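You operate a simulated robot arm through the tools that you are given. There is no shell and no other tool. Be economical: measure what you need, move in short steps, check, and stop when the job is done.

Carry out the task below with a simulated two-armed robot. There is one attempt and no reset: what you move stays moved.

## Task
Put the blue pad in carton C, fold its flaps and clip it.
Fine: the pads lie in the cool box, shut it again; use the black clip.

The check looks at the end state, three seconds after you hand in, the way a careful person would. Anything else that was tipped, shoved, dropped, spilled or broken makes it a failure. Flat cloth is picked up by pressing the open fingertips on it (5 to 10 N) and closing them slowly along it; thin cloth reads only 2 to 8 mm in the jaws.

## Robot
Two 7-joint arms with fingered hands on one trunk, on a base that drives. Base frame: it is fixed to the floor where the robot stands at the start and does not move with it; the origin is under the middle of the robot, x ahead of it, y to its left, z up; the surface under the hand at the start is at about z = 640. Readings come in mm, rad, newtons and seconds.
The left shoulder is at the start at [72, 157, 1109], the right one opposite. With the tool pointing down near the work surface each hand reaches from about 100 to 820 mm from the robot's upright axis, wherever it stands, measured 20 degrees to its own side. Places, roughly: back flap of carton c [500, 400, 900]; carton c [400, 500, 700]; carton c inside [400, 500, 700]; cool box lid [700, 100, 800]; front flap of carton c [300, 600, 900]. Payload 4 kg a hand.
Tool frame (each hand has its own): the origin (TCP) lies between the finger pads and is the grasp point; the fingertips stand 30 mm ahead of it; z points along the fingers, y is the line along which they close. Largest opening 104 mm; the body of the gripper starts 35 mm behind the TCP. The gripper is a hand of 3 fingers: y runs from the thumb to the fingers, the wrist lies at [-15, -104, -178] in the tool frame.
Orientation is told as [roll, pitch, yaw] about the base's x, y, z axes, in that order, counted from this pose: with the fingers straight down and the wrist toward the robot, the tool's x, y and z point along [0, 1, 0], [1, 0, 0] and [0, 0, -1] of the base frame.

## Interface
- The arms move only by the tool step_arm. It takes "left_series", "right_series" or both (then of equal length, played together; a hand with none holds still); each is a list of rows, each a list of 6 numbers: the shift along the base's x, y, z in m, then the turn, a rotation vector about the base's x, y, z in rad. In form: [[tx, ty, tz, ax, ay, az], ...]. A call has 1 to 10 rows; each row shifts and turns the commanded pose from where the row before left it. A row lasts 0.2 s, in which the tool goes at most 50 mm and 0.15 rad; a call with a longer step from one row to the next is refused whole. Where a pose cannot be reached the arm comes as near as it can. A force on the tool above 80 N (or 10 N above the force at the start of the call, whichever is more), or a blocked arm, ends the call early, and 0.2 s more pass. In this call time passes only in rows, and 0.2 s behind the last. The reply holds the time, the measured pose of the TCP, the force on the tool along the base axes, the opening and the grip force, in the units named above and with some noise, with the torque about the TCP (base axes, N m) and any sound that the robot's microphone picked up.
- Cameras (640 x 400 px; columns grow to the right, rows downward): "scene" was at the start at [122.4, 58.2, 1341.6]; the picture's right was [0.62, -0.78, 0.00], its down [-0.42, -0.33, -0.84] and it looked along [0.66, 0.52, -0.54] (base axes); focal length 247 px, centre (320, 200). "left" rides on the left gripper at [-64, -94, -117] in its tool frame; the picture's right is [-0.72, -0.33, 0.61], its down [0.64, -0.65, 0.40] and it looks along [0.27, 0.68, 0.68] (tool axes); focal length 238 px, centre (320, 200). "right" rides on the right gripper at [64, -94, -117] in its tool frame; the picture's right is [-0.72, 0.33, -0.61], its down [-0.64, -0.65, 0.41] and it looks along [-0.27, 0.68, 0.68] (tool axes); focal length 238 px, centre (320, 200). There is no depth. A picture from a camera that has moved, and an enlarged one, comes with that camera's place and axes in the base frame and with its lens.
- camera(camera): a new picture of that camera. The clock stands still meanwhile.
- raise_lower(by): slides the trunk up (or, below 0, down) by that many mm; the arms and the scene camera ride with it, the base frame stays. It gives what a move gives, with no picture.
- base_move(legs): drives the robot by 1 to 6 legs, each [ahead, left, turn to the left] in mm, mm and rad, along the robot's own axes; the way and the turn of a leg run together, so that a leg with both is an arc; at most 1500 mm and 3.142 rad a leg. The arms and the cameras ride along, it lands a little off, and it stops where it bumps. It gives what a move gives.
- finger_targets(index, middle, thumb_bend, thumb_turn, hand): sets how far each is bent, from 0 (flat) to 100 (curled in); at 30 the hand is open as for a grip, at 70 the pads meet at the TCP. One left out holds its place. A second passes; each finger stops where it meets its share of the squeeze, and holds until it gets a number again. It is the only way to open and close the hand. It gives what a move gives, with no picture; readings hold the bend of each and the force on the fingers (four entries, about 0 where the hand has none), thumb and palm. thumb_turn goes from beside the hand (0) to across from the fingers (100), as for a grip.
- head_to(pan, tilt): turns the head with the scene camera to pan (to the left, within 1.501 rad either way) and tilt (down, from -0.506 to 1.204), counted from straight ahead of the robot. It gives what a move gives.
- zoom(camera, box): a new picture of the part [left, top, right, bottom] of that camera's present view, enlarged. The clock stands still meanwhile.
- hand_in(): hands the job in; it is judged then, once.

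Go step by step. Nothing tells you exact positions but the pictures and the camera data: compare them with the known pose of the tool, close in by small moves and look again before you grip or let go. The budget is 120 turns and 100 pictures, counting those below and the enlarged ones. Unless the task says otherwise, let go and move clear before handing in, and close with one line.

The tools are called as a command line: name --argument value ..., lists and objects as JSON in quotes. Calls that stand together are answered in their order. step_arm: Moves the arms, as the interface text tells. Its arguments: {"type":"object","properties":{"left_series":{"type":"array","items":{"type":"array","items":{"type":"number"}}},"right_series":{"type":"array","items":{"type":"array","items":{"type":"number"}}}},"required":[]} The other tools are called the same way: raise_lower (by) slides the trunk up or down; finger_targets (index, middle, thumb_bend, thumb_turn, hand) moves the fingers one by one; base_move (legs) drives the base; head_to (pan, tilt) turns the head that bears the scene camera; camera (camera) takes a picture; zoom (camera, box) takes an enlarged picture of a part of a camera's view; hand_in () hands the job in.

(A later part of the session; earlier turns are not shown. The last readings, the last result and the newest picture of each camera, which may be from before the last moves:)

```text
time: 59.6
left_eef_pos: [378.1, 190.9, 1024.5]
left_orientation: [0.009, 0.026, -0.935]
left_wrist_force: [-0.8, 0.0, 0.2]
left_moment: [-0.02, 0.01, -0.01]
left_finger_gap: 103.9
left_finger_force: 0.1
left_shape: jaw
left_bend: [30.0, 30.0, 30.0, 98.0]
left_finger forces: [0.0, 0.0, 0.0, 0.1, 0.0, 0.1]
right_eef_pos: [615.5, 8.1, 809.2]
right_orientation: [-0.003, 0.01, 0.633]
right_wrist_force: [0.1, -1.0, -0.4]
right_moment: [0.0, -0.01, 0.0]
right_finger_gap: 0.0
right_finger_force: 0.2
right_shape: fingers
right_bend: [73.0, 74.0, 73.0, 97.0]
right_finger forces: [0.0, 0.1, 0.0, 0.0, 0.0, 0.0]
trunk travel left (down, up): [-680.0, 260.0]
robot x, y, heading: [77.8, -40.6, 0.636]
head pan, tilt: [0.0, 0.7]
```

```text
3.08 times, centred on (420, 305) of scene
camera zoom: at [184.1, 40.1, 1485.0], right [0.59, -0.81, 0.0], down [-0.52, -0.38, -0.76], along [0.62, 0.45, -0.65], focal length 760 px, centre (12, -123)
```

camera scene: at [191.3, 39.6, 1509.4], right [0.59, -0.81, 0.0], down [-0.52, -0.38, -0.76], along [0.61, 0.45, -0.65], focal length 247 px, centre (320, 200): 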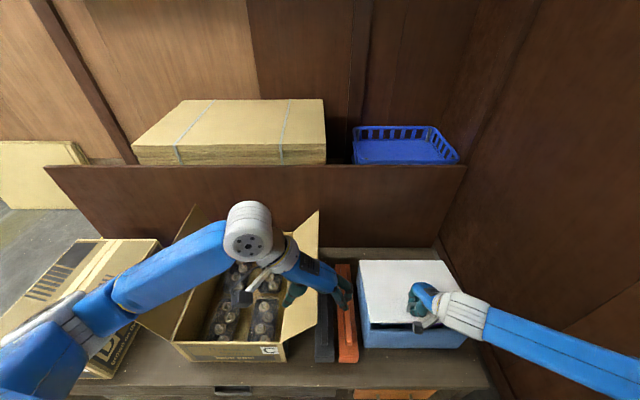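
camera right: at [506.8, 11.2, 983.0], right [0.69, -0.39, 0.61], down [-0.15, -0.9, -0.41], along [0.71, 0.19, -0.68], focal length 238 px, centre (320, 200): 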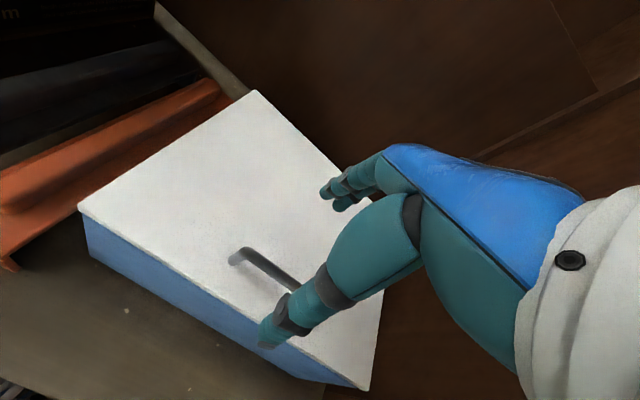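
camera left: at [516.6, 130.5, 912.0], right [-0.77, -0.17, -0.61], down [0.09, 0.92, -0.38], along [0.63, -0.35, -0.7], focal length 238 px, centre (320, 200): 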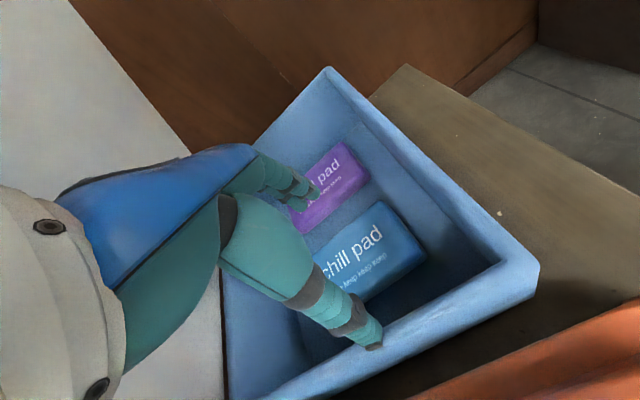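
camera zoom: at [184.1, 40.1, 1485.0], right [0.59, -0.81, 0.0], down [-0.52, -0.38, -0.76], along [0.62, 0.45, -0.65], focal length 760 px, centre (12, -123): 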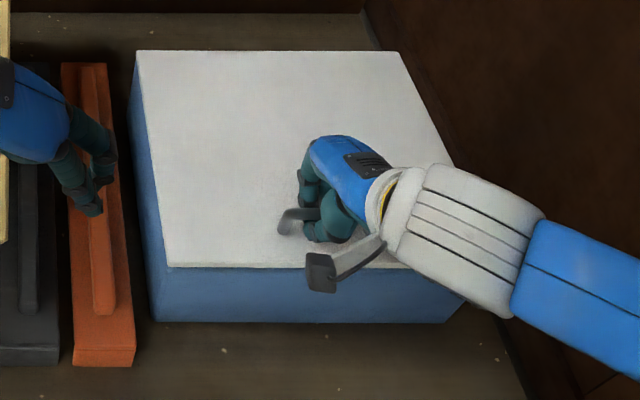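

Lid is shut. I open the hand, raise both hands, lower the trunk 85 mm, and drive 30 ahead and 40 right (about 50 mm remain to the table edge).

finger_targets --hand "right" --index 30 --middle 30 --thumb_bend 30

step_arm --left_series '[[0, 0, 0.03, 0, 0, 0], [-0.01, -0.007, 0.03, 0, 0, 0], [-0.01, -0.007, 0.03, 0, 0, 0], [-0.01, -0.007, 0.03, 0, 0, 0], [-0.01, -0.007, 0.03, 0, 0, 0], [0, 0, 0.03, 0, 0, 0]]' --right_series '[[0, 0, 0.03, 0, 0, 0], [0, 0, 0.03, 0, 0, 0], [0, 0, 0.03, 0, 0, 0], [0, 0, 0.03, 0, 0, 0], [0, 0, 0.03, 0, 0, 0], [0, 0, 0.03, 0, 0, 0]]'

raise_lower --by -85

base_move --legs '[[30, -40, 0]]'

camera --camera "right"

camera --camera "scene"

```text
time: 60.6
left_eef_pos: [379.2, 190.7, 1025.4]
left_orientation: [0.009, 0.029, -0.936]
left_wrist_force: [-0.6, -0.4, 0.0]
left_moment: [0.01, 0.01, 0.01]
left_finger_gap: 104.2
left_finger_force: 0.0
left_shape: jaw
left_bend: [30.0, 30.0, 30.0, 98.0]
left_finger forces: [0.1, 0.0, 0.0, 0.1, 0.1, 0.0]
right_eef_pos: [615.1, 7.2, 809.1]
right_orientation: [-0.001, 0.011, 0.632]
right_wrist_force: [-0.8, -0.2, 0.4]
right_moment: [0.02, -0.02, -0.06]
right_finger_gap: 102.7
right_finger_force: 0.0
right_shape: fingers
right_bend: [30.0, 30.0, 30.0, 97.0]
right_finger forces: [0.0, 0.0, 0.0, 0.0, 0.1, 0.0]
trunk travel left (down, up): [-680.0, 260.0]
robot x, y, heading: [74.1, -37.6, 0.633]
head pan, tilt: [0.0, 0.7]
```

```text
time: 62.0
left_eef_pos: [337.6, 161.9, 1204.4]
left_orientation: [0.008, 0.027, -0.935]
left_wrist_force: [0.0, 0.4, -0.4]
left_moment: [0.0, -0.01, -0.01]
left_finger_gap: 104.2
left_finger_force: 0.0
left_shape: jaw
left_bend: [30.0, 30.0, 30.0, 98.0]
left_finger forces: [0.0, 0.1, 0.0, 0.0, 0.0, 0.1]
right_eef_pos: [616.4, 6.2, 989.5]
right_orientation: [-0.003, 0.011, 0.633]
right_wrist_force: [-0.4, 0.5, -1.0]
right_moment: [0.02, -0.02, 0.01]
right_finger_gap: 102.7
right_finger_force: 0.1
right_shape: fingers
right_bend: [30.0, 30.0, 30.0, 97.0]
right_finger forces: [0.0, 0.1, 0.0, 0.1, 0.0, 0.0]
trunk travel left (down, up): [-680.0, 260.0]
robot x, y, heading: [70.6, -38.4, 0.639]
head pan, tilt: [0.0, 0.7]
```

```text
time: 63.2
left_eef_pos: [338.6, 161.3, 1120.5]
left_orientation: [0.009, 0.026, -0.935]
left_wrist_force: [0.4, -0.6, -0.9]
left_moment: [0.02, 0.02, 0.03]
left_finger_gap: 104.2
left_finger_force: 0.1
left_shape: jaw
left_bend: [30.0, 30.0, 30.0, 98.0]
left_finger forces: [0.0, 0.0, 0.1, 0.1, 0.0, 0.0]
right_eef_pos: [614.9, 5.9, 905.3]
right_orientation: [-0.001, 0.01, 0.633]
right_wrist_force: [-0.3, -0.3, 0.0]
right_moment: [0.05, 0.0, 0.0]
right_finger_gap: 102.9
right_finger_force: 0.0
right_shape: fingers
right_bend: [30.0, 30.0, 30.0, 97.0]
right_finger forces: [0.0, 0.1, 0.0, 0.1, 0.0, 0.0]
trunk travel left (down, up): [-595.0, 345.0]
robot x, y, heading: [73.0, -42.5, 0.632]
head pan, tilt: [0.0, 0.7]
```

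```text
time: 64.2
left_eef_pos: [372.0, 162.7, 1120.2]
left_orientation: [0.014, 0.014, -0.93]
left_wrist_force: [0.6, 0.4, -0.3]
left_moment: [-0.05, -0.04, 0.02]
left_finger_gap: 103.9
left_finger_force: 0.1
left_shape: jaw
left_bend: [30.0, 30.0, 30.0, 98.0]
left_finger forces: [0.1, 0.0, 0.0, 0.0, 0.0, 0.0]
right_eef_pos: [652.0, 4.1, 911.2]
right_orientation: [-0.015, 0.005, 0.636]
right_wrist_force: [-1.0, 1.4, 0.2]
right_moment: [-0.03, -0.01, -0.02]
right_finger_gap: 102.8
right_finger_force: 0.0
right_shape: fingers
right_bend: [30.0, 30.0, 30.0, 97.0]
right_finger forces: [0.1, 0.1, 0.0, 0.0, 0.0, 0.0]
trunk travel left (down, up): [-595.0, 345.0]
robot x, y, heading: [117.0, -51.0, 0.634]
head pan, tilt: [0.0, 0.7]
```

```text
56 pictures are left
camera right: at [537.0, 2.4, 1027.2], right [0.69, -0.38, 0.62], down [-0.14, -0.91, -0.39], along [0.71, 0.18, -0.68], focal length 238 px, centre (320, 200)
```

right: 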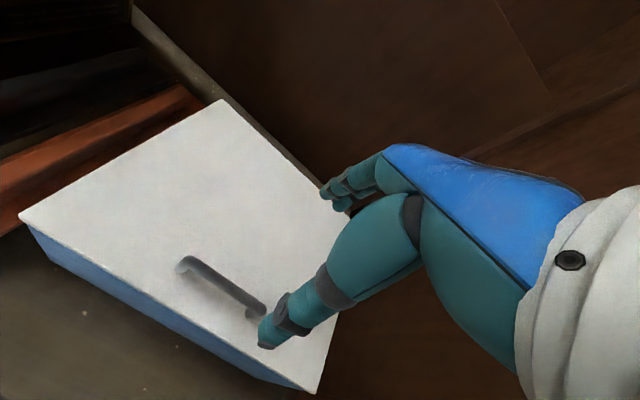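

```text
55 pictures are left
camera scene: at [217.7, 36.5, 1400.5], right [0.59, -0.81, 0.01], down [-0.51, -0.39, -0.77], along [0.62, 0.45, -0.64], focal length 247 px, centre (320, 200)
```

scene: 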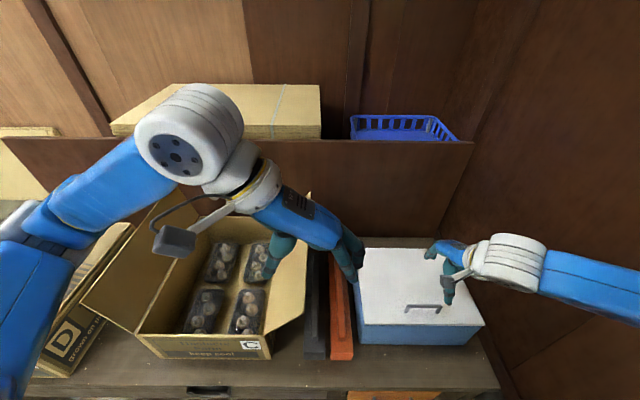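

step_arm --right_series '[[-0.016, 0.001, -0.03, 0.015, 0, 0], [-0.017, 0.0, -0.03, 0, 0, 0], [0, 0, -0.02, 0, 0, 0]]'

```text
time: 65.0
left_eef_pos: [376.4, 164.1, 1119.4]
left_orientation: [0.009, 0.018, -0.929]
left_wrist_force: [0.4, 0.6, 0.7]
left_moment: [-0.02, 0.0, -0.01]
left_finger_gap: 104.0
left_finger_force: 0.1
left_shape: jaw
left_bend: [30.0, 30.0, 30.0, 98.0]
left_finger forces: [0.1, 0.1, 0.1, 0.0, 0.1, 0.0]
right_eef_pos: [621.1, 6.2, 828.3]
right_orientation: [0.002, 0.001, 0.639]
right_wrist_force: [0.1, 0.6, -1.1]
right_moment: [-0.03, 0.0, 0.04]
right_finger_gap: 102.5
right_finger_force: 0.0
right_shape: fingers
right_bend: [30.0, 30.0, 30.0, 97.0]
right_finger forces: [0.0, 0.1, 0.0, 0.0, 0.0, 0.0]
trunk travel left (down, up): [-595.0, 345.0]
robot x, y, heading: [121.5, -53.6, 0.633]
head pan, tilt: [0.0, 0.7]
```

step_arm --right_series '[[-0.002, -0.001, -0.014, 0, 0, 0], [0, 0, -0.012, 0, 0, 0]]'

finger_targets --hand "right" --index 74 --middle 74 --thumb_bend 74

step_arm --right_series '[[0, 0, 0.01, 0, 0, 0], [0, 0, 0.012, 0, 0, 0], [0, 0, 0.013, 0, 0, 0], [0.0069, 0.005, 0.0195, -0.059, 0.081, 0], [0.0084, 0.0061, 0.0186, -0.059, 0.081, 0], [0.0099, 0.0073, 0.0174, -0.059, 0.081, 0], [0.0113, 0.0083, 0.0162, -0.059, 0.081, 0]]'

step_arm --right_series '[[0.0125, 0.0091, 0.0147, -0.059, 0.081, 0], [0.0137, 0.01, 0.0131, -0.059, 0.081, 0], [0.0149, 0.0109, 0.0113, -0.059, 0.081, 0], [0.0157, 0.0114, 0.0094, -0.059, 0.081, 0], [0.0163, 0.0119, 0.0074, -0.059, 0.081, 0], [0.0168, 0.0123, 0.0053, -0.059, 0.081, 0]]'

camera --camera "scene"

```text
time: 65.6
left_eef_pos: [383.0, 150.1, 1120.4]
left_orientation: [0.011, 0.025, -0.934]
left_wrist_force: [0.6, -0.6, 0.4]
left_moment: [-0.02, -0.02, -0.01]
left_finger_gap: 104.0
left_finger_force: 0.0
left_shape: jaw
left_bend: [30.0, 30.0, 30.0, 98.0]
left_finger forces: [0.0, 0.1, 0.0, 0.0, 0.0, 0.1]
right_eef_pos: [625.1, -4.4, 800.4]
right_orientation: [0.009, -0.003, 0.637]
right_wrist_force: [0.9, -2.0, 4.4]
right_moment: [0.08, -0.23, -0.12]
right_finger_gap: 102.8
right_finger_force: 2.2
right_shape: fingers
right_bend: [30.0, 30.0, 30.0, 97.0]
right_finger forces: [0.1, 4.1, 0.0, 0.0, 0.0, 0.1]
trunk travel left (down, up): [-595.0, 345.0]
robot x, y, heading: [117.4, -52.1, 0.63]
head pan, tilt: [0.0, 0.7]
```

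```text
time: 66.6
left_eef_pos: [380.0, 155.9, 1119.7]
left_orientation: [0.011, 0.024, -0.932]
left_wrist_force: [0.0, 0.6, -0.2]
left_moment: [0.02, 0.01, 0.0]
left_finger_gap: 103.9
left_finger_force: 0.0
left_shape: jaw
left_bend: [30.0, 30.0, 30.0, 98.0]
left_finger forces: [0.0, 0.1, 0.0, 0.0, 0.1, 0.1]
right_eef_pos: [622.4, -2.0, 800.8]
right_orientation: [0.005, -0.001, 0.634]
right_wrist_force: [-1.0, -2.1, 6.0]
right_moment: [0.0, 0.07, 0.02]
right_finger_gap: 0.0
right_finger_force: 5.0
right_shape: fingers
right_bend: [73.0, 74.0, 73.0, 97.0]
right_finger forces: [0.0, 0.1, 0.0, 0.0, 11.2, 0.1]
trunk travel left (down, up): [-595.0, 345.0]
robot x, y, heading: [118.9, -50.8, 0.629]
head pan, tilt: [0.0, 0.7]
```

```text
time: 68.2
left_eef_pos: [381.8, 154.8, 1119.2]
left_orientation: [0.006, 0.025, -0.934]
left_wrist_force: [-0.3, 1.2, -0.1]
left_moment: [0.02, 0.03, 0.04]
left_finger_gap: 104.1
left_finger_force: 0.0
left_shape: jaw
left_bend: [30.0, 30.0, 30.0, 98.0]
left_finger forces: [0.1, 0.0, 0.0, 0.1, 0.1, 0.0]
right_eef_pos: [662.2, 25.9, 906.7]
right_orientation: [0.012, 0.404, 0.639]
right_wrist_force: [1.6, 1.1, -2.8]
right_moment: [0.01, 0.0, 0.02]
right_finger_gap: 0.3
right_finger_force: 1.6
right_shape: fingers
right_bend: [73.0, 73.0, 72.0, 97.0]
right_finger forces: [0.0, 2.5, 0.0, 0.0, 0.0, 0.1]
trunk travel left (down, up): [-595.0, 345.0]
robot x, y, heading: [120.6, -51.6, 0.632]
head pan, tilt: [0.0, 0.7]
```

```text
time: 69.6
left_eef_pos: [381.2, 155.9, 1118.5]
left_orientation: [0.007, 0.021, -0.934]
left_wrist_force: [1.0, 1.2, -0.6]
left_moment: [-0.02, -0.01, 0.03]
left_finger_gap: 103.7
left_finger_force: 0.0
left_shape: jaw
left_bend: [30.0, 30.0, 30.0, 98.0]
left_finger forces: [0.1, 0.0, 0.0, 0.0, 0.1, 0.0]
right_eef_pos: [750.7, 92.5, 968.1]
right_orientation: [0.015, 1.005, 0.643]
right_wrist_force: [0.2, -1.2, -0.2]
right_moment: [0.0, 0.0, 0.04]
right_finger_gap: 0.0
right_finger_force: 0.6
right_shape: fingers
right_bend: [73.0, 74.0, 72.0, 97.0]
right_finger forces: [0.0, 1.5, 0.1, 0.1, 0.1, 0.0]
trunk travel left (down, up): [-595.0, 345.0]
robot x, y, heading: [120.2, -51.8, 0.633]
head pan, tilt: [0.0, 0.7]
```

```text
54 pictures are left
camera scene: at [231.9, 31.1, 1399.6], right [0.59, -0.81, 0.0], down [-0.52, -0.38, -0.76], along [0.61, 0.45, -0.65], focal length 247 px, centre (320, 200)
```

scene: 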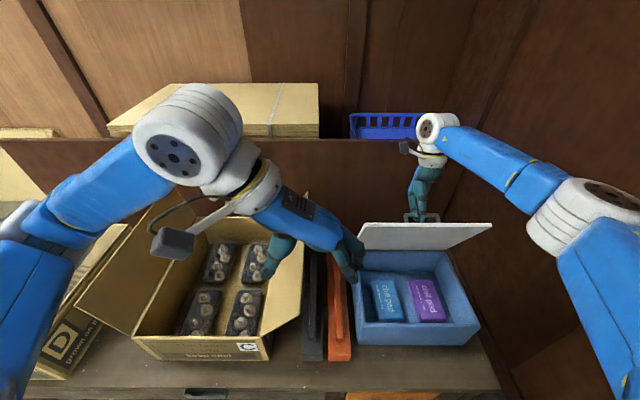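

Reach is fine now. I open the lid a bit more, with less tilt of the hand.

step_arm --right_series '[[0.0165, 0.012, 0.0038, -0.03, 0.04, 0], [0.0165, 0.012, 0.0018, -0.03, 0.04, 0]]'

camera --camera "scene"

```text
time: 70.2
left_eef_pos: [379.9, 156.6, 1119.9]
left_orientation: [0.009, 0.022, -0.932]
left_wrist_force: [0.0, -0.3, 0.0]
left_moment: [0.01, 0.0, -0.02]
left_finger_gap: 103.8
left_finger_force: 0.1
left_shape: jaw
left_bend: [30.0, 30.0, 30.0, 98.0]
left_finger forces: [0.0, 0.0, 0.1, 0.0, 0.0, 0.0]
right_eef_pos: [772.6, 108.6, 973.9]
right_orientation: [0.012, 1.075, 0.641]
right_wrist_force: [-0.6, -0.8, -0.9]
right_moment: [0.01, 0.03, 0.01]
right_finger_gap: 0.2
right_finger_force: 0.5
right_shape: fingers
right_bend: [73.0, 74.0, 72.0, 97.0]
right_finger forces: [0.1, 0.9, 0.0, 0.0, 0.1, 0.0]
right hand out of reach, approached as far as the arm can: row 2
trunk travel left (down, up): [-595.0, 345.0]
robot x, y, heading: [117.9, -55.1, 0.63]
head pan, tilt: [0.0, 0.7]
```

```text
53 pictures are left
camera scene: at [230.5, 32.2, 1399.7], right [0.59, -0.81, 0.0], down [-0.52, -0.38, -0.76], along [0.62, 0.45, -0.65], focal length 247 px, centre (320, 200)
```

scene: 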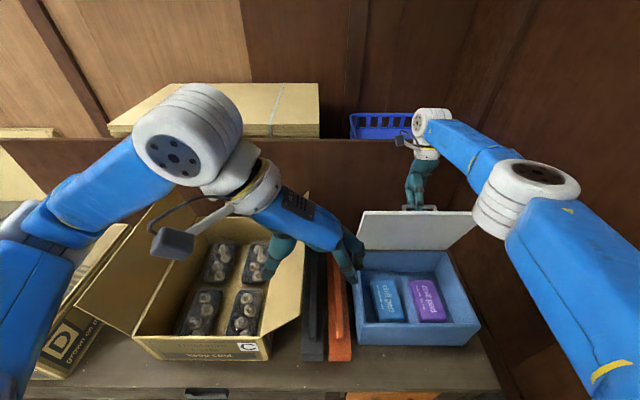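

Lid at ~77°, lightly held. Left hand now comes down and across, leaning its fingers forward by 0.45 rad.

step_arm --left_series '[[0.01, 0, -0.045, 0, 0, 0], [0.01, 0, -0.045, 0, 0, 0], [0.01, 0, -0.045, 0, 0, 0], [0.0258, -0.022, -0.0175, 0.044, -0.06, 0], [0.0258, -0.022, -0.0175, 0.044, -0.06, 0], [0.0258, -0.022, -0.0175, 0.044, -0.06, 0], [0.0258, -0.022, -0.0175, 0.044, -0.06, 0], [0.0258, -0.022, -0.0175, 0.044, -0.06, 0], [0.0258, -0.022, -0.0175, 0.044, -0.06, 0]]'

camera --camera "left"

camera --camera "scene"

```text
time: 72.2
left_eef_pos: [568.5, 21.0, 880.7]
left_orientation: [0.457, 0.022, -0.923]
left_wrist_force: [-0.5, -0.5, -0.3]
left_moment: [0.03, -0.01, 0.02]
left_finger_gap: 103.8
left_finger_force: 0.1
left_shape: jaw
left_bend: [30.0, 30.0, 30.0, 98.0]
left_finger forces: [0.0, 0.1, 0.0, 0.0, 0.0, 0.0]
right_eef_pos: [774.1, 104.9, 973.3]
right_orientation: [0.02, 1.075, 0.644]
right_wrist_force: [-0.2, 0.6, 0.2]
right_moment: [-0.01, 0.02, -0.01]
right_finger_gap: 0.2
right_finger_force: 0.0
right_shape: fingers
right_bend: [73.0, 74.0, 72.0, 97.0]
right_finger forces: [0.1, 0.1, 0.1, 0.1, 0.1, 0.0]
trunk travel left (down, up): [-595.0, 345.0]
robot x, y, heading: [121.7, -52.2, 0.634]
head pan, tilt: [0.0, 0.7]
```

```text
52 pictures are left
camera left: at [425.1, 28.5, 959.1], right [-0.51, 0.05, -0.86], down [0.21, 0.98, -0.07], along [0.84, -0.21, -0.5], focal length 238 px, centre (320, 200)
```

left: 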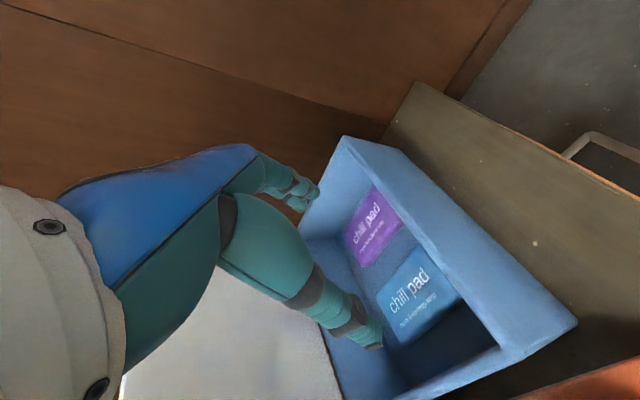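

```text
51 pictures are left
camera scene: at [233.2, 27.0, 1399.8], right [0.59, -0.81, 0.0], down [-0.52, -0.38, -0.76], along [0.61, 0.45, -0.65], focal length 247 px, centre (320, 200)
```

scene: 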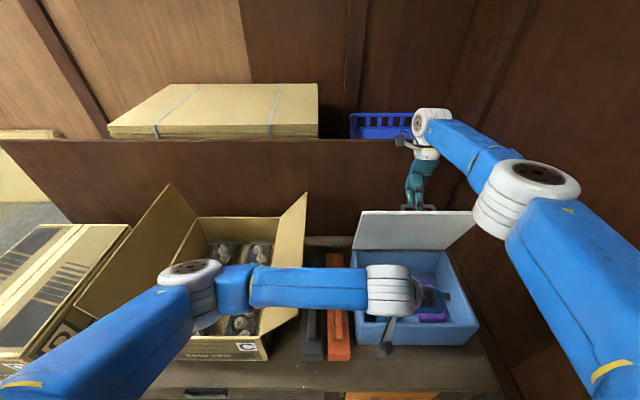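

Clear so far. I move forward above the pad to z≈790 and look again.

step_arm --left_series '[[0.0222, 0.0168, -0.02, 0, 0, 0], [0.0222, 0.0168, -0.02, 0, 0, 0], [0.0222, 0.0168, -0.025, 0, 0, 0], [0.0222, 0.0168, -0.025, 0, 0, 0]]'

camera --camera "left"

camera --camera "scene"

```text
time: 73.2
left_eef_pos: [656.5, 90.0, 789.3]
left_orientation: [0.457, 0.019, -0.923]
left_wrist_force: [0.3, -0.1, -0.1]
left_moment: [0.01, 0.0, -0.04]
left_finger_gap: 103.7
left_finger_force: 0.1
left_shape: jaw
left_bend: [30.0, 30.0, 30.0, 98.0]
left_finger forces: [0.0, 0.0, 0.0, 0.0, 0.0, 0.0]
right_eef_pos: [773.7, 106.8, 972.4]
right_orientation: [0.019, 1.076, 0.644]
right_wrist_force: [-1.3, -1.1, -0.1]
right_moment: [-0.01, -0.01, 0.02]
right_finger_gap: 0.1
right_finger_force: 0.0
right_shape: fingers
right_bend: [73.0, 74.0, 72.0, 97.0]
right_finger forces: [0.1, 0.6, 0.0, 0.0, 0.0, 0.0]
trunk travel left (down, up): [-595.0, 345.0]
robot x, y, heading: [122.5, -51.4, 0.636]
head pan, tilt: [0.0, 0.7]
```

```text
50 pictures are left
camera left: at [513.1, 97.6, 868.3], right [-0.51, 0.05, -0.86], down [0.21, 0.98, -0.07], along [0.84, -0.21, -0.5], focal length 238 px, centre (320, 200)
```

left: 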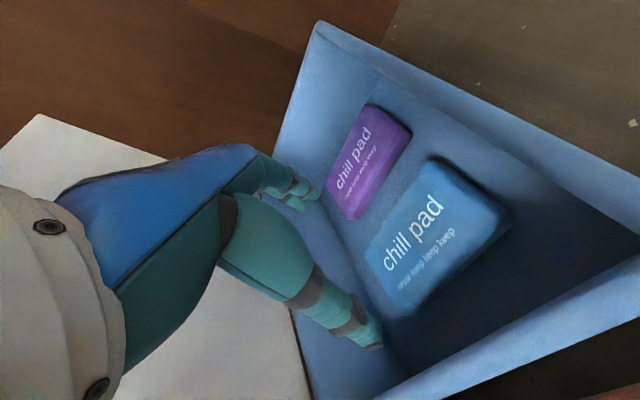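

```text
49 pictures are left
camera scene: at [233.0, 28.8, 1399.7], right [0.59, -0.81, 0.0], down [-0.52, -0.38, -0.76], along [0.61, 0.45, -0.65], focal length 247 px, centre (320, 200)
```

scene: 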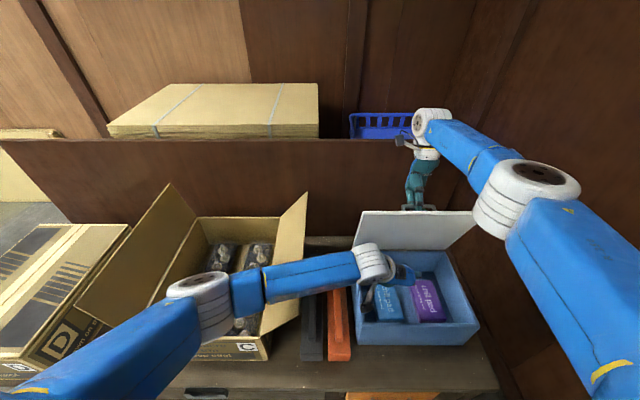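

Hand is centred over the pad (centre ≈ (656,90)). I go down in steps.

step_arm --left_series '[[0, 0, -0.03, 0, 0, 0], [0, 0, -0.03, 0, 0, 0], [0, 0, -0.025, 0, 0, 0]]'

camera --camera "left"

camera --camera "scene"

```text
time: 74.0
left_eef_pos: [655.3, 89.5, 704.9]
left_orientation: [0.456, 0.021, -0.925]
left_wrist_force: [-0.2, -0.1, 0.2]
left_moment: [0.01, -0.01, 0.02]
left_finger_gap: 104.1
left_finger_force: 0.1
left_shape: jaw
left_bend: [30.0, 30.0, 30.0, 98.0]
left_finger forces: [0.0, 0.0, 0.1, 0.0, 0.1, 0.0]
right_eef_pos: [772.8, 105.4, 972.7]
right_orientation: [0.017, 1.076, 0.642]
right_wrist_force: [-0.1, -0.2, -0.1]
right_moment: [-0.04, -0.03, -0.02]
right_finger_gap: 0.3
right_finger_force: 0.3
right_shape: fingers
right_bend: [73.0, 74.0, 72.0, 97.0]
right_finger forces: [0.1, 0.4, 0.0, 0.0, 0.1, 0.0]
trunk travel left (down, up): [-595.0, 345.0]
robot x, y, heading: [118.4, -51.7, 0.637]
head pan, tilt: [0.0, 0.7]
```

```text
48 pictures are left
camera left: at [511.7, 97.5, 783.2], right [-0.51, 0.05, -0.86], down [0.21, 0.98, -0.07], along [0.84, -0.21, -0.51], focal length 238 px, centre (320, 200)
```

left: 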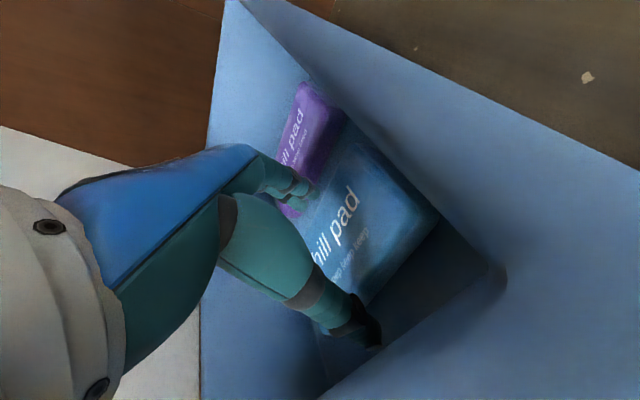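

```text
47 pictures are left
camera scene: at [232.5, 28.2, 1399.8], right [0.59, -0.81, 0.0], down [-0.52, -0.38, -0.76], along [0.61, 0.45, -0.65], focal length 247 px, centre (320, 200)
```

scene: 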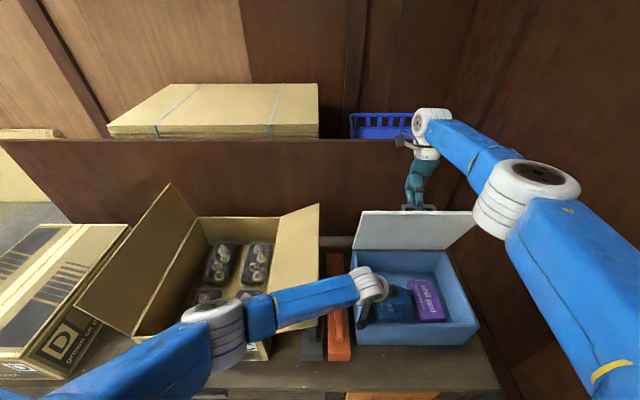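

Flap just leaned out a bit, the carton stands still. Down 17 mm more and close gently.

step_arm --left_series '[[0, 0, -0.009, 0, 0, 0], [0, 0, -0.008, 0, 0, 0]]'

finger_targets --hand "left" --index 52 --middle 52 --thumb_bend 52

camera --camera "left"

```text
time: 74.6
left_eef_pos: [655.6, 90.4, 688.6]
left_orientation: [0.456, 0.019, -0.925]
left_wrist_force: [-0.2, 1.0, 2.8]
left_moment: [-0.08, -0.09, 0.03]
left_finger_gap: 104.1
left_finger_force: 0.1
left_shape: jaw
left_bend: [30.0, 30.0, 30.0, 98.0]
left_finger forces: [2.4, 0.0, 0.0, 0.1, 0.0, 0.1]
right_eef_pos: [772.7, 107.0, 973.9]
right_orientation: [0.017, 1.076, 0.64]
right_wrist_force: [0.2, 0.3, -0.2]
right_moment: [0.03, 0.0, -0.03]
right_finger_gap: 0.0
right_finger_force: 0.9
right_shape: fingers
right_bend: [73.0, 74.0, 72.0, 97.0]
right_finger forces: [0.0, 0.4, 0.0, 0.1, 0.0, 0.0]
trunk travel left (down, up): [-595.0, 345.0]
robot x, y, heading: [118.6, -53.6, 0.635]
head pan, tilt: [0.0, 0.7]
```

```text
time: 75.6
left_eef_pos: [653.5, 87.8, 690.5]
left_orientation: [0.458, 0.016, -0.925]
left_wrist_force: [3.6, -5.1, 15.5]
left_moment: [-0.7, -0.67, -0.08]
left_finger_gap: 85.8
left_finger_force: 21.8
left_shape: fingers
left_bend: [33.0, 44.0, 42.0, 96.0]
left_finger forces: [19.2, 9.2, 0.0, 0.0, 15.3, 0.0]
right_eef_pos: [771.2, 106.2, 974.4]
right_orientation: [0.016, 1.074, 0.64]
right_wrist_force: [-0.8, -0.3, 0.5]
right_moment: [-0.04, 0.01, -0.02]
right_finger_gap: 0.0
right_finger_force: 0.4
right_shape: fingers
right_bend: [73.0, 74.0, 72.0, 97.0]
right_finger forces: [0.0, 0.1, 0.0, 0.0, 0.1, 0.0]
trunk travel left (down, up): [-595.0, 345.0]
robot x, y, heading: [119.9, -51.5, 0.639]
head pan, tilt: [0.0, 0.7]
```

```text
46 pictures are left
camera left: at [511.2, 95.9, 768.5], right [-0.5, 0.05, -0.86], down [0.21, 0.98, -0.07], along [0.84, -0.21, -0.5], focal length 238 px, centre (320, 200)
```

left: 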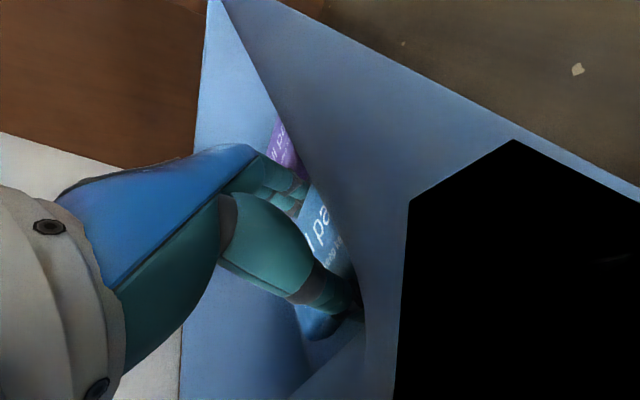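

A grip at ~86 mm with 22 N. I lift a little and see whether the pad comes along.

step_arm --left_series '[[0, 0, 0.006, 0, 0, 0], [0, 0, 0.01, 0, 0, 0], [0, 0, 0.015, 0, 0, 0]]'

camera --camera "left"

zoom --camera "scene" --box '[330, 200, 500, 350]'

```text
time: 76.4
left_eef_pos: [654.8, 89.6, 717.2]
left_orientation: [0.456, 0.023, -0.921]
left_wrist_force: [0.3, 0.1, -3.0]
left_moment: [0.01, 0.02, 0.01]
left_finger_gap: 83.0
left_finger_force: 18.0
left_shape: fingers
left_bend: [37.0, 45.0, 42.0, 96.0]
left_finger forces: [11.9, 6.8, 0.1, 0.0, 18.2, 0.0]
right_eef_pos: [773.8, 105.9, 973.3]
right_orientation: [0.019, 1.075, 0.643]
right_wrist_force: [-0.6, -0.1, -0.5]
right_moment: [-0.01, 0.0, -0.02]
right_finger_gap: 0.0
right_finger_force: 0.1
right_shape: fingers
right_bend: [73.0, 74.0, 72.0, 97.0]
right_finger forces: [0.0, 0.3, 0.0, 0.0, 0.1, 0.0]
trunk travel left (down, up): [-595.0, 345.0]
robot x, y, heading: [120.4, -48.5, 0.634]
head pan, tilt: [0.0, 0.7]
```

```text
45 pictures are left
camera left: at [511.3, 97.5, 797.0], right [-0.51, 0.05, -0.86], down [0.21, 0.98, -0.07], along [0.84, -0.21, -0.51], focal length 238 px, centre (320, 200)
```

left: 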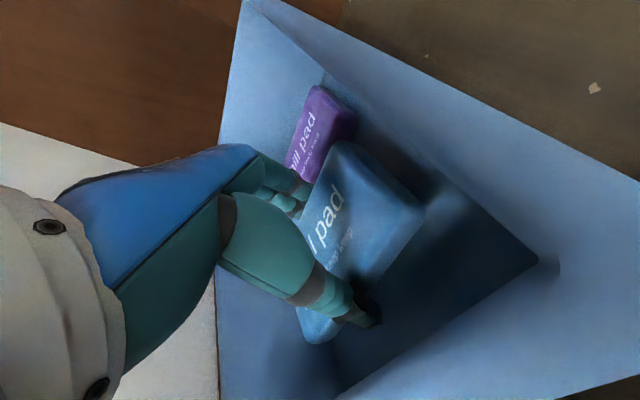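

```text
2.67 times, centred on (415, 275) of scene
camera zoom: at [232.2, 28.5, 1399.7], right [0.59, -0.81, 0.0], down [-0.52, -0.38, -0.76], along [0.61, 0.45, -0.65], focal length 659 px, centre (67, 0)
```

zoom: 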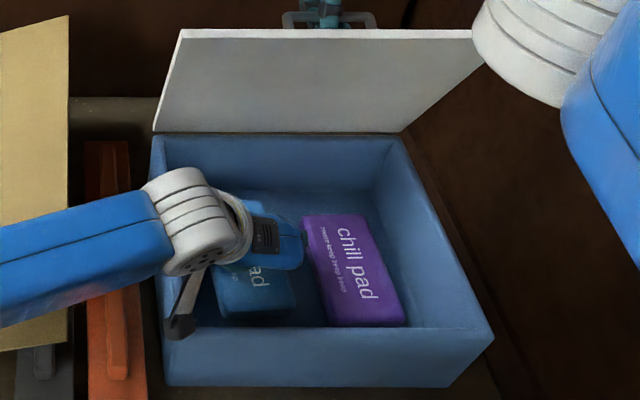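

Pad is off the floor of the box (3 N, 83 mm grip). I lift it out and carry it up and left over the flap.

step_arm --left_series '[[0, 0, 0.04, 0, 0, 0], [-0.012, -0.009, 0.041, 0, 0, 0], [-0.018, -0.013, 0.041, 0, 0, 0], [-0.018, -0.013, 0.041, 0, 0, 0]]'

step_arm --left_series '[[-0.023, 0.031, 0.028, 0, 0, 0], [-0.023, 0.031, 0.028, 0, 0, 0], [-0.023, 0.031, 0.028, 0, 0, 0], [-0.023, 0.031, 0.028, 0, 0, 0], [-0.023, 0.031, 0.028, 0, 0, 0]]'

camera --camera "scene"

```text
time: 77.4
left_eef_pos: [605.3, 54.2, 882.5]
left_orientation: [0.455, 0.021, -0.923]
left_wrist_force: [-0.2, -0.3, -1.1]
left_moment: [0.0, -0.01, 0.01]
left_finger_gap: 82.9
left_finger_force: 18.3
left_shape: fingers
left_bend: [37.0, 45.0, 42.0, 96.0]
left_finger forces: [11.7, 6.6, 0.1, 0.0, 18.0, 0.0]
right_eef_pos: [773.5, 107.3, 973.2]
right_orientation: [0.016, 1.075, 0.644]
right_wrist_force: [-0.3, -0.7, 0.0]
right_moment: [0.06, 0.0, -0.01]
right_finger_gap: 0.0
right_finger_force: 0.3
right_shape: fingers
right_bend: [73.0, 74.0, 72.0, 97.0]
right_finger forces: [0.0, 0.2, 0.0, 0.0, 0.1, 0.0]
trunk travel left (down, up): [-595.0, 345.0]
robot x, y, heading: [117.5, -54.8, 0.635]
head pan, tilt: [0.0, 0.7]
```

```text
time: 78.6
left_eef_pos: [489.7, 211.5, 1024.0]
left_orientation: [0.455, 0.016, -0.924]
left_wrist_force: [-0.4, 0.7, -2.5]
left_moment: [-0.01, 0.02, 0.0]
left_finger_gap: 82.4
left_finger_force: 17.8
left_shape: fingers
left_bend: [37.0, 45.0, 42.0, 96.0]
left_finger forces: [11.5, 6.7, 0.0, 0.0, 17.3, 0.0]
right_eef_pos: [771.3, 107.5, 973.5]
right_orientation: [0.012, 1.074, 0.635]
right_wrist_force: [-0.4, -0.4, -0.4]
right_moment: [0.03, -0.01, -0.02]
right_finger_gap: 0.0
right_finger_force: 0.1
right_shape: fingers
right_bend: [73.0, 74.0, 72.0, 97.0]
right_finger forces: [0.0, 0.6, 0.0, 0.0, 0.0, 0.0]
trunk travel left (down, up): [-595.0, 345.0]
robot x, y, heading: [119.7, -54.3, 0.63]
head pan, tilt: [0.0, 0.7]
```

```text
43 pictures are left
camera scene: at [229.7, 31.2, 1399.8], right [0.59, -0.81, 0.0], down [-0.52, -0.38, -0.76], along [0.62, 0.45, -0.65], focal length 247 px, centre (320, 200)
```

scene: 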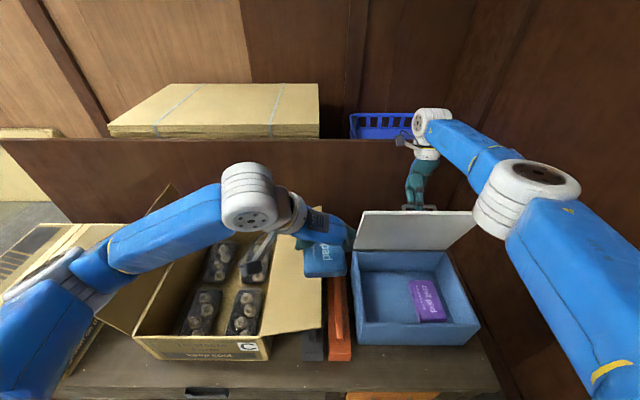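

Pad held clear, cool box shows only the purple one left. Carry on to over the carton's middle.

step_arm --left_series '[[-0.0126, 0.0395, 0, 0, 0, 0], [-0.0126, 0.0395, 0, 0, 0, 0], [-0.0126, 0.0395, 0, 0, 0, 0], [-0.0126, 0.0395, 0, 0, 0, 0], [-0.0126, 0.0395, 0, 0, 0, 0], [-0.0126, 0.0395, 0, 0, 0, 0], [-0.0126, 0.0395, 0, 0, 0, 0]]'

camera --camera "left"

camera --camera "scene"

```text
time: 80.2
left_eef_pos: [401.7, 487.4, 1020.2]
left_orientation: [0.455, 0.018, -0.924]
left_wrist_force: [0.1, 0.3, -2.0]
left_moment: [-0.01, 0.0, 0.0]
left_finger_gap: 82.0
left_finger_force: 16.9
left_shape: fingers
left_bend: [37.0, 45.0, 42.0, 96.0]
left_finger forces: [11.2, 6.6, 0.0, 0.0, 16.0, 0.2]
right_eef_pos: [771.9, 108.9, 973.1]
right_orientation: [0.011, 1.075, 0.635]
right_wrist_force: [-0.2, -1.0, 0.4]
right_moment: [0.0, 0.04, -0.02]
right_finger_gap: 0.1
right_finger_force: 0.2
right_shape: fingers
right_bend: [73.0, 74.0, 72.0, 97.0]
right_finger forces: [0.0, 0.7, 0.0, 0.0, 0.0, 0.1]
trunk travel left (down, up): [-595.0, 345.0]
robot x, y, heading: [120.8, -48.2, 0.635]
head pan, tilt: [0.0, 0.7]
```

```text
42 pictures are left
camera left: at [259.0, 495.5, 1099.3], right [-0.51, 0.04, -0.86], down [0.21, 0.98, -0.07], along [0.84, -0.21, -0.5], focal length 238 px, centre (320, 200)
```

left: 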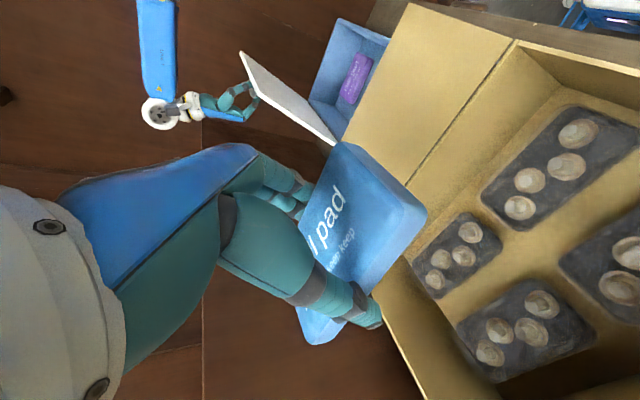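

```text
41 pictures are left
camera scene: at [230.1, 32.1, 1399.7], right [0.59, -0.81, 0.0], down [-0.52, -0.38, -0.76], along [0.62, 0.45, -0.65], focal length 247 px, centre (320, 200)
```

scene: 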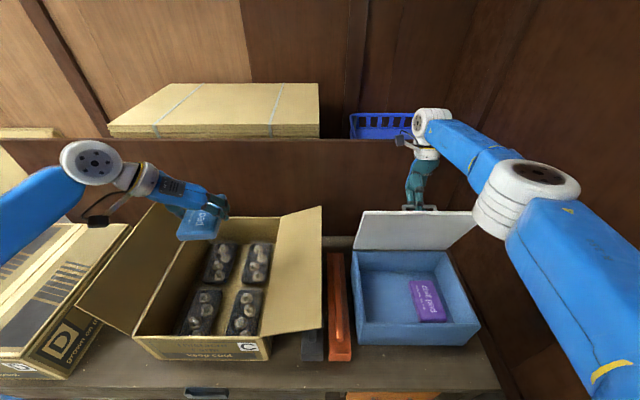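

To keep the forearm off the left flap, I turn the hand (with the pad level) so its wrist faces the robot before lowering.

step_arm --left_series '[[0, 0, 0.003, 0, 0, 0.145], [0, 0, 0.003, 0, 0, 0.145], [0, 0, 0.003, 0, 0, 0.145], [0, 0, 0, 0, 0, 0.145], [0, 0, 0, 0, 0, 0.145], [0, 0, 0, 0, 0, 0.145], [0, 0, 0, 0, 0, 0.145], [0, 0, 0, 0, 0, 0.145], [0, 0, 0, 0, 0, 0.145], [0, 0, 0, 0, 0, 0.145]]'

camera --camera "left"

camera --camera "scene"

```text
time: 82.4
left_eef_pos: [403.6, 488.1, 1030.6]
left_orientation: [0.455, 0.022, 0.531]
left_wrist_force: [-0.4, 0.2, -2.2]
left_moment: [0.03, 0.0, -0.02]
left_finger_gap: 82.2
left_finger_force: 16.6
left_shape: fingers
left_bend: [37.0, 46.0, 42.0, 96.0]
left_finger forces: [10.7, 6.5, 0.0, 0.0, 15.2, 0.0]
right_eef_pos: [772.6, 108.4, 972.9]
right_orientation: [0.017, 1.077, 0.64]
right_wrist_force: [-1.0, -0.5, 0.6]
right_moment: [-0.04, 0.0, -0.05]
right_finger_gap: 0.0
right_finger_force: 0.1
right_shape: fingers
right_bend: [73.0, 74.0, 72.0, 97.0]
right_finger forces: [0.1, 0.6, 0.0, 0.0, 0.0, 0.0]
trunk travel left (down, up): [-595.0, 345.0]
robot x, y, heading: [120.4, -52.7, 0.635]
head pan, tilt: [0.0, 0.7]
```

```text
40 pictures are left
camera left: at [377.9, 345.8, 1109.6], right [-0.11, -0.5, -0.86], down [-0.95, 0.32, -0.07], along [0.31, 0.81, -0.5], focal length 238 px, centre (320, 200)
```

left: 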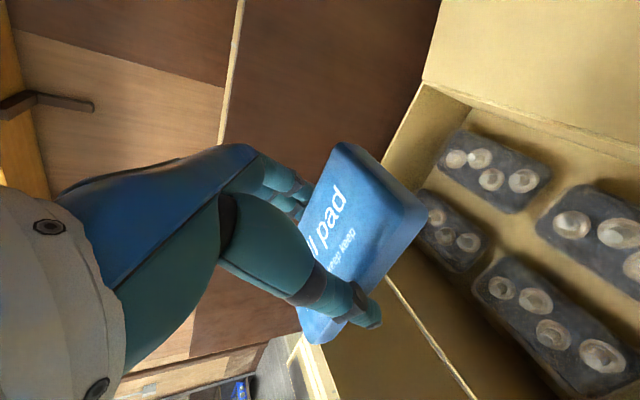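

```text
39 pictures are left
camera scene: at [232.0, 30.5, 1399.7], right [0.59, -0.81, 0.0], down [-0.52, -0.38, -0.76], along [0.61, 0.45, -0.65], focal length 247 px, centre (320, 200)
```

scene: 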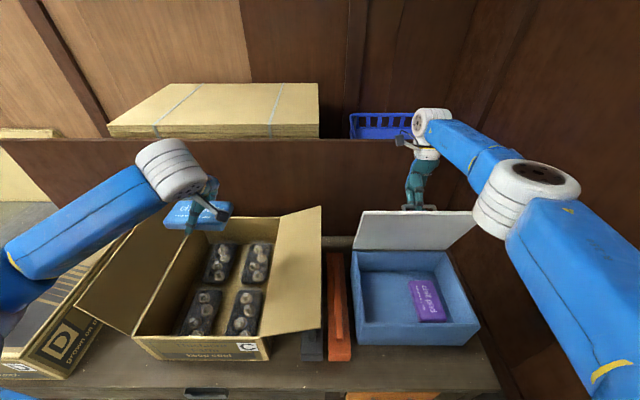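

Wrist now faces the robot. I lower into the carton.

step_arm --left_series '[[0, 0, -0.04, 0, 0, 0.02], [0, 0, -0.045, 0, 0, 0.02], [0, 0, -0.045, 0, 0, 0.02], [0, 0, -0.045, 0, 0, 0.02], [0, 0, -0.035, 0, 0, 0.02]]'

camera --camera "left"

camera --camera "scene"

```text
time: 83.6
left_eef_pos: [405.3, 487.3, 819.9]
left_orientation: [0.458, 0.019, 0.629]
left_wrist_force: [0.2, -0.7, -1.4]
left_moment: [-0.01, 0.01, -0.03]
left_finger_gap: 81.4
left_finger_force: 14.9
left_shape: fingers
left_bend: [38.0, 46.0, 42.0, 96.0]
left_finger forces: [10.2, 6.3, 0.1, 0.0, 14.2, 0.0]
right_eef_pos: [773.3, 107.3, 973.8]
right_orientation: [0.017, 1.074, 0.639]
right_wrist_force: [-0.3, 0.2, 0.9]
right_moment: [0.02, -0.01, -0.03]
right_finger_gap: 0.1
right_finger_force: 0.5
right_shape: fingers
right_bend: [73.0, 74.0, 72.0, 97.0]
right_finger forces: [0.0, 0.3, 0.1, 0.1, 0.0, 0.1]
trunk travel left (down, up): [-595.0, 345.0]
robot x, y, heading: [116.6, -51.9, 0.626]
head pan, tilt: [0.0, 0.7]
```

```text
38 pictures are left
camera left: at [392.2, 343.5, 898.9], right [-0.06, -0.51, -0.86], down [-0.97, 0.23, -0.07], along [0.23, 0.83, -0.5], focal length 238 px, centre (320, 200)
```

left: 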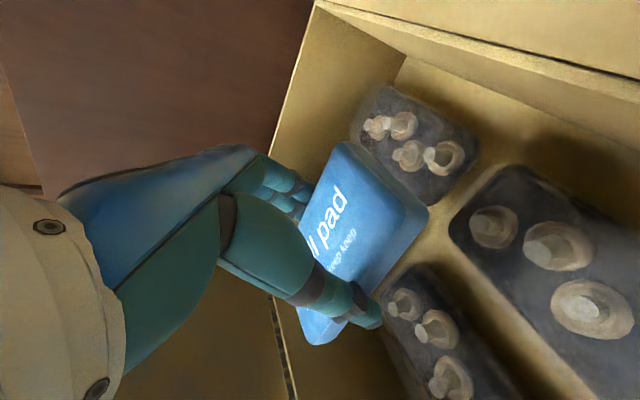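

```text
37 pictures are left
camera scene: at [231.2, 30.4, 1399.8], right [0.59, -0.81, 0.0], down [-0.52, -0.38, -0.76], along [0.62, 0.45, -0.65], focal length 247 px, centre (320, 200)
```

scene: 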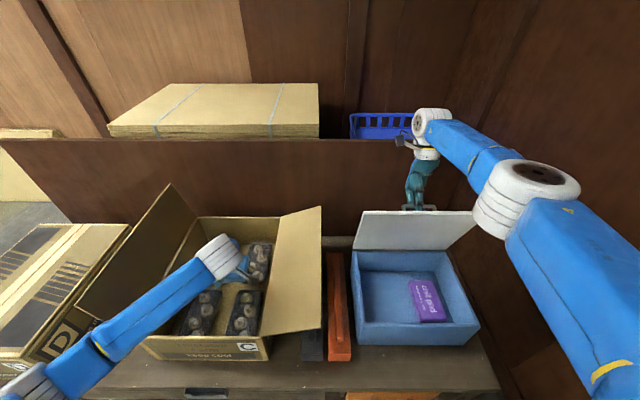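

step_arm --left_series '[[0, 0, -0.02, 0, 0, 0], [0, 0, -0.015, 0, 0, 0], [0, 0, -0.01, 0, 0, 0], [0, 0, -0.008, 0, 0, 0]]'

camera --camera "left"

```text
time: 84.6
left_eef_pos: [401.8, 486.7, 767.2]
left_orientation: [0.455, 0.022, 0.626]
left_wrist_force: [-0.4, -0.6, -1.5]
left_moment: [-0.04, 0.0, 0.03]
left_finger_gap: 80.7
left_finger_force: 15.2
left_shape: fingers
left_bend: [38.0, 46.0, 42.0, 96.0]
left_finger forces: [10.0, 6.2, 0.0, 0.0, 14.3, 0.0]
right_eef_pos: [772.4, 107.5, 974.7]
right_orientation: [0.016, 1.076, 0.64]
right_wrist_force: [-0.2, -0.4, -0.3]
right_moment: [0.0, 0.03, 0.0]
right_finger_gap: 0.0
right_finger_force: 0.1
right_shape: fingers
right_bend: [73.0, 74.0, 72.0, 97.0]
right_finger forces: [0.0, 0.4, 0.1, 0.0, 0.1, 0.0]
trunk travel left (down, up): [-595.0, 345.0]
robot x, y, heading: [117.9, -54.7, 0.634]
head pan, tilt: [0.0, 0.7]
```

```text
36 pictures are left
camera left: at [391.2, 343.8, 846.5], right [-0.06, -0.51, -0.86], down [-0.97, 0.23, -0.07], along [0.23, 0.83, -0.5], focal length 238 px, centre (320, 200)
```

left: 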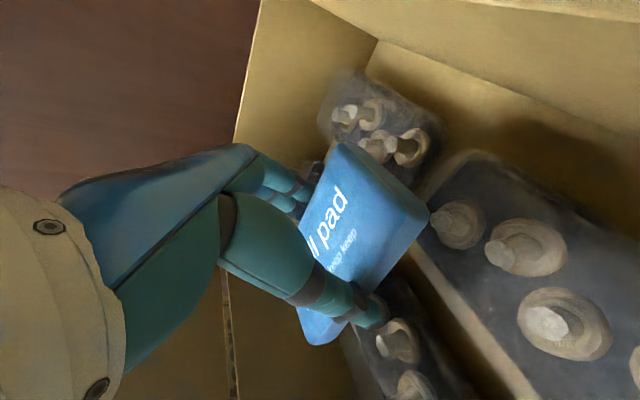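

step_arm --left_series '[[0, 0, -0.008, 0, 0, 0], [0, 0, -0.006, 0, 0, 0], [0, 0, -0.006, 0, 0, 0]]'

step_arm --left_series '[[0, 0, -0.006, 0, 0, 0], [0, 0, -0.006, 0, 0, 0]]'

camera --camera "left"

```text
time: 85.4
left_eef_pos: [403.5, 487.9, 747.0]
left_orientation: [0.455, 0.021, 0.628]
left_wrist_force: [0.0, 0.3, -2.3]
left_moment: [0.0, 0.01, 0.03]
left_finger_gap: 81.0
left_finger_force: 15.8
left_shape: fingers
left_bend: [38.0, 46.0, 42.0, 96.0]
left_finger forces: [10.1, 6.1, 0.1, 0.0, 14.1, 0.1]
right_eef_pos: [773.0, 107.9, 972.5]
right_orientation: [0.016, 1.075, 0.638]
right_wrist_force: [-0.1, -1.0, 0.1]
right_moment: [0.0, -0.03, 0.01]
right_finger_gap: 0.0
right_finger_force: 0.2
right_shape: fingers
right_bend: [73.0, 74.0, 72.0, 97.0]
right_finger forces: [0.0, 0.4, 0.0, 0.1, 0.1, 0.0]
trunk travel left (down, up): [-595.0, 345.0]
robot x, y, heading: [119.7, -52.0, 0.635]
head pan, tilt: [0.0, 0.7]
```

```text
time: 86.0
left_eef_pos: [404.1, 487.5, 735.3]
left_orientation: [0.455, 0.023, 0.628]
left_wrist_force: [0.6, 0.1, -1.8]
left_moment: [-0.02, 0.0, 0.0]
left_finger_gap: 80.8
left_finger_force: 15.6
left_shape: fingers
left_bend: [38.0, 46.0, 42.0, 96.0]
left_finger forces: [10.6, 6.1, 0.1, 0.0, 14.4, 0.0]
right_eef_pos: [772.9, 106.6, 973.1]
right_orientation: [0.015, 1.075, 0.639]
right_wrist_force: [-0.1, 0.3, 0.6]
right_moment: [0.05, 0.0, -0.01]
right_finger_gap: 0.0
right_finger_force: 0.6
right_shape: fingers
right_bend: [73.0, 74.0, 72.0, 97.0]
right_finger forces: [0.1, 0.4, 0.0, 0.0, 0.0, 0.0]
trunk travel left (down, up): [-595.0, 345.0]
robot x, y, heading: [120.7, -50.3, 0.632]
head pan, tilt: [0.0, 0.7]
```

```text
35 pictures are left
camera left: at [391.4, 343.7, 814.8], right [-0.06, -0.51, -0.86], down [-0.97, 0.23, -0.07], along [0.23, 0.83, -0.5], focal length 238 px, centre (320, 200)
```

left: 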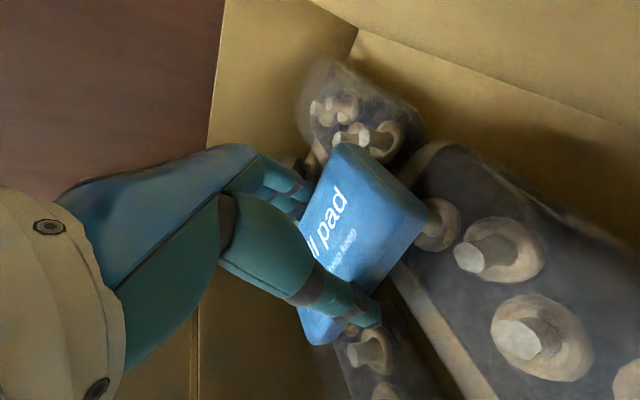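

step_arm --left_series '[[0, 0, -0.005, 0, 0, 0], [0, 0, -0.005, 0, 0, 0]]'

step_arm --left_series '[[0, 0, -0.005, 0, 0, 0]]'

```text
time: 86.6
left_eef_pos: [405.1, 484.5, 733.3]
left_orientation: [0.461, 0.008, 0.628]
left_wrist_force: [-1.0, -2.8, 30.7]
left_moment: [0.37, -0.4, 0.03]
left_finger_gap: 81.3
left_finger_force: 30.5
left_shape: fingers
left_bend: [38.0, 46.0, 42.0, 98.0]
left_finger forces: [33.4, 7.4, 0.0, 0.0, 20.9, 0.1]
right_eef_pos: [770.3, 102.0, 974.8]
right_orientation: [0.022, 1.069, 0.647]
right_wrist_force: [0.2, 1.1, -0.2]
right_moment: [-0.01, 0.0, -0.04]
right_finger_gap: 0.0
right_finger_force: 0.2
right_shape: fingers
right_bend: [73.0, 74.0, 72.0, 97.0]
right_finger forces: [0.1, 0.4, 0.0, 0.0, 0.0, 0.0]
trunk travel left (down, up): [-595.0, 345.0]
robot x, y, heading: [121.8, -52.7, 0.634]
head pan, tilt: [0.0, 0.7]
```

```text
time: 87.0
left_eef_pos: [406.3, 482.9, 732.0]
left_orientation: [0.461, 0.0, 0.623]
left_wrist_force: [-3.5, -4.9, 52.0]
left_moment: [0.65, -0.67, 0.02]
left_finger_gap: 81.5
left_finger_force: 36.7
left_shape: fingers
left_bend: [38.0, 46.0, 42.0, 99.0]
left_finger forces: [43.1, 7.4, 0.0, 0.0, 23.1, 0.0]
right_eef_pos: [768.4, 100.4, 976.0]
right_orientation: [0.025, 1.069, 0.647]
right_wrist_force: [-0.7, 0.9, -1.1]
right_moment: [-0.01, -0.03, -0.06]
right_finger_gap: 0.0
right_finger_force: 0.5
right_shape: fingers
right_bend: [73.0, 74.0, 72.0, 97.0]
right_finger forces: [0.7, 0.8, 0.0, 0.1, 0.0, 0.0]
trunk travel left (down, up): [-595.0, 345.0]
robot x, y, heading: [120.5, -49.4, 0.631]
head pan, tilt: [0.0, 0.7]
```

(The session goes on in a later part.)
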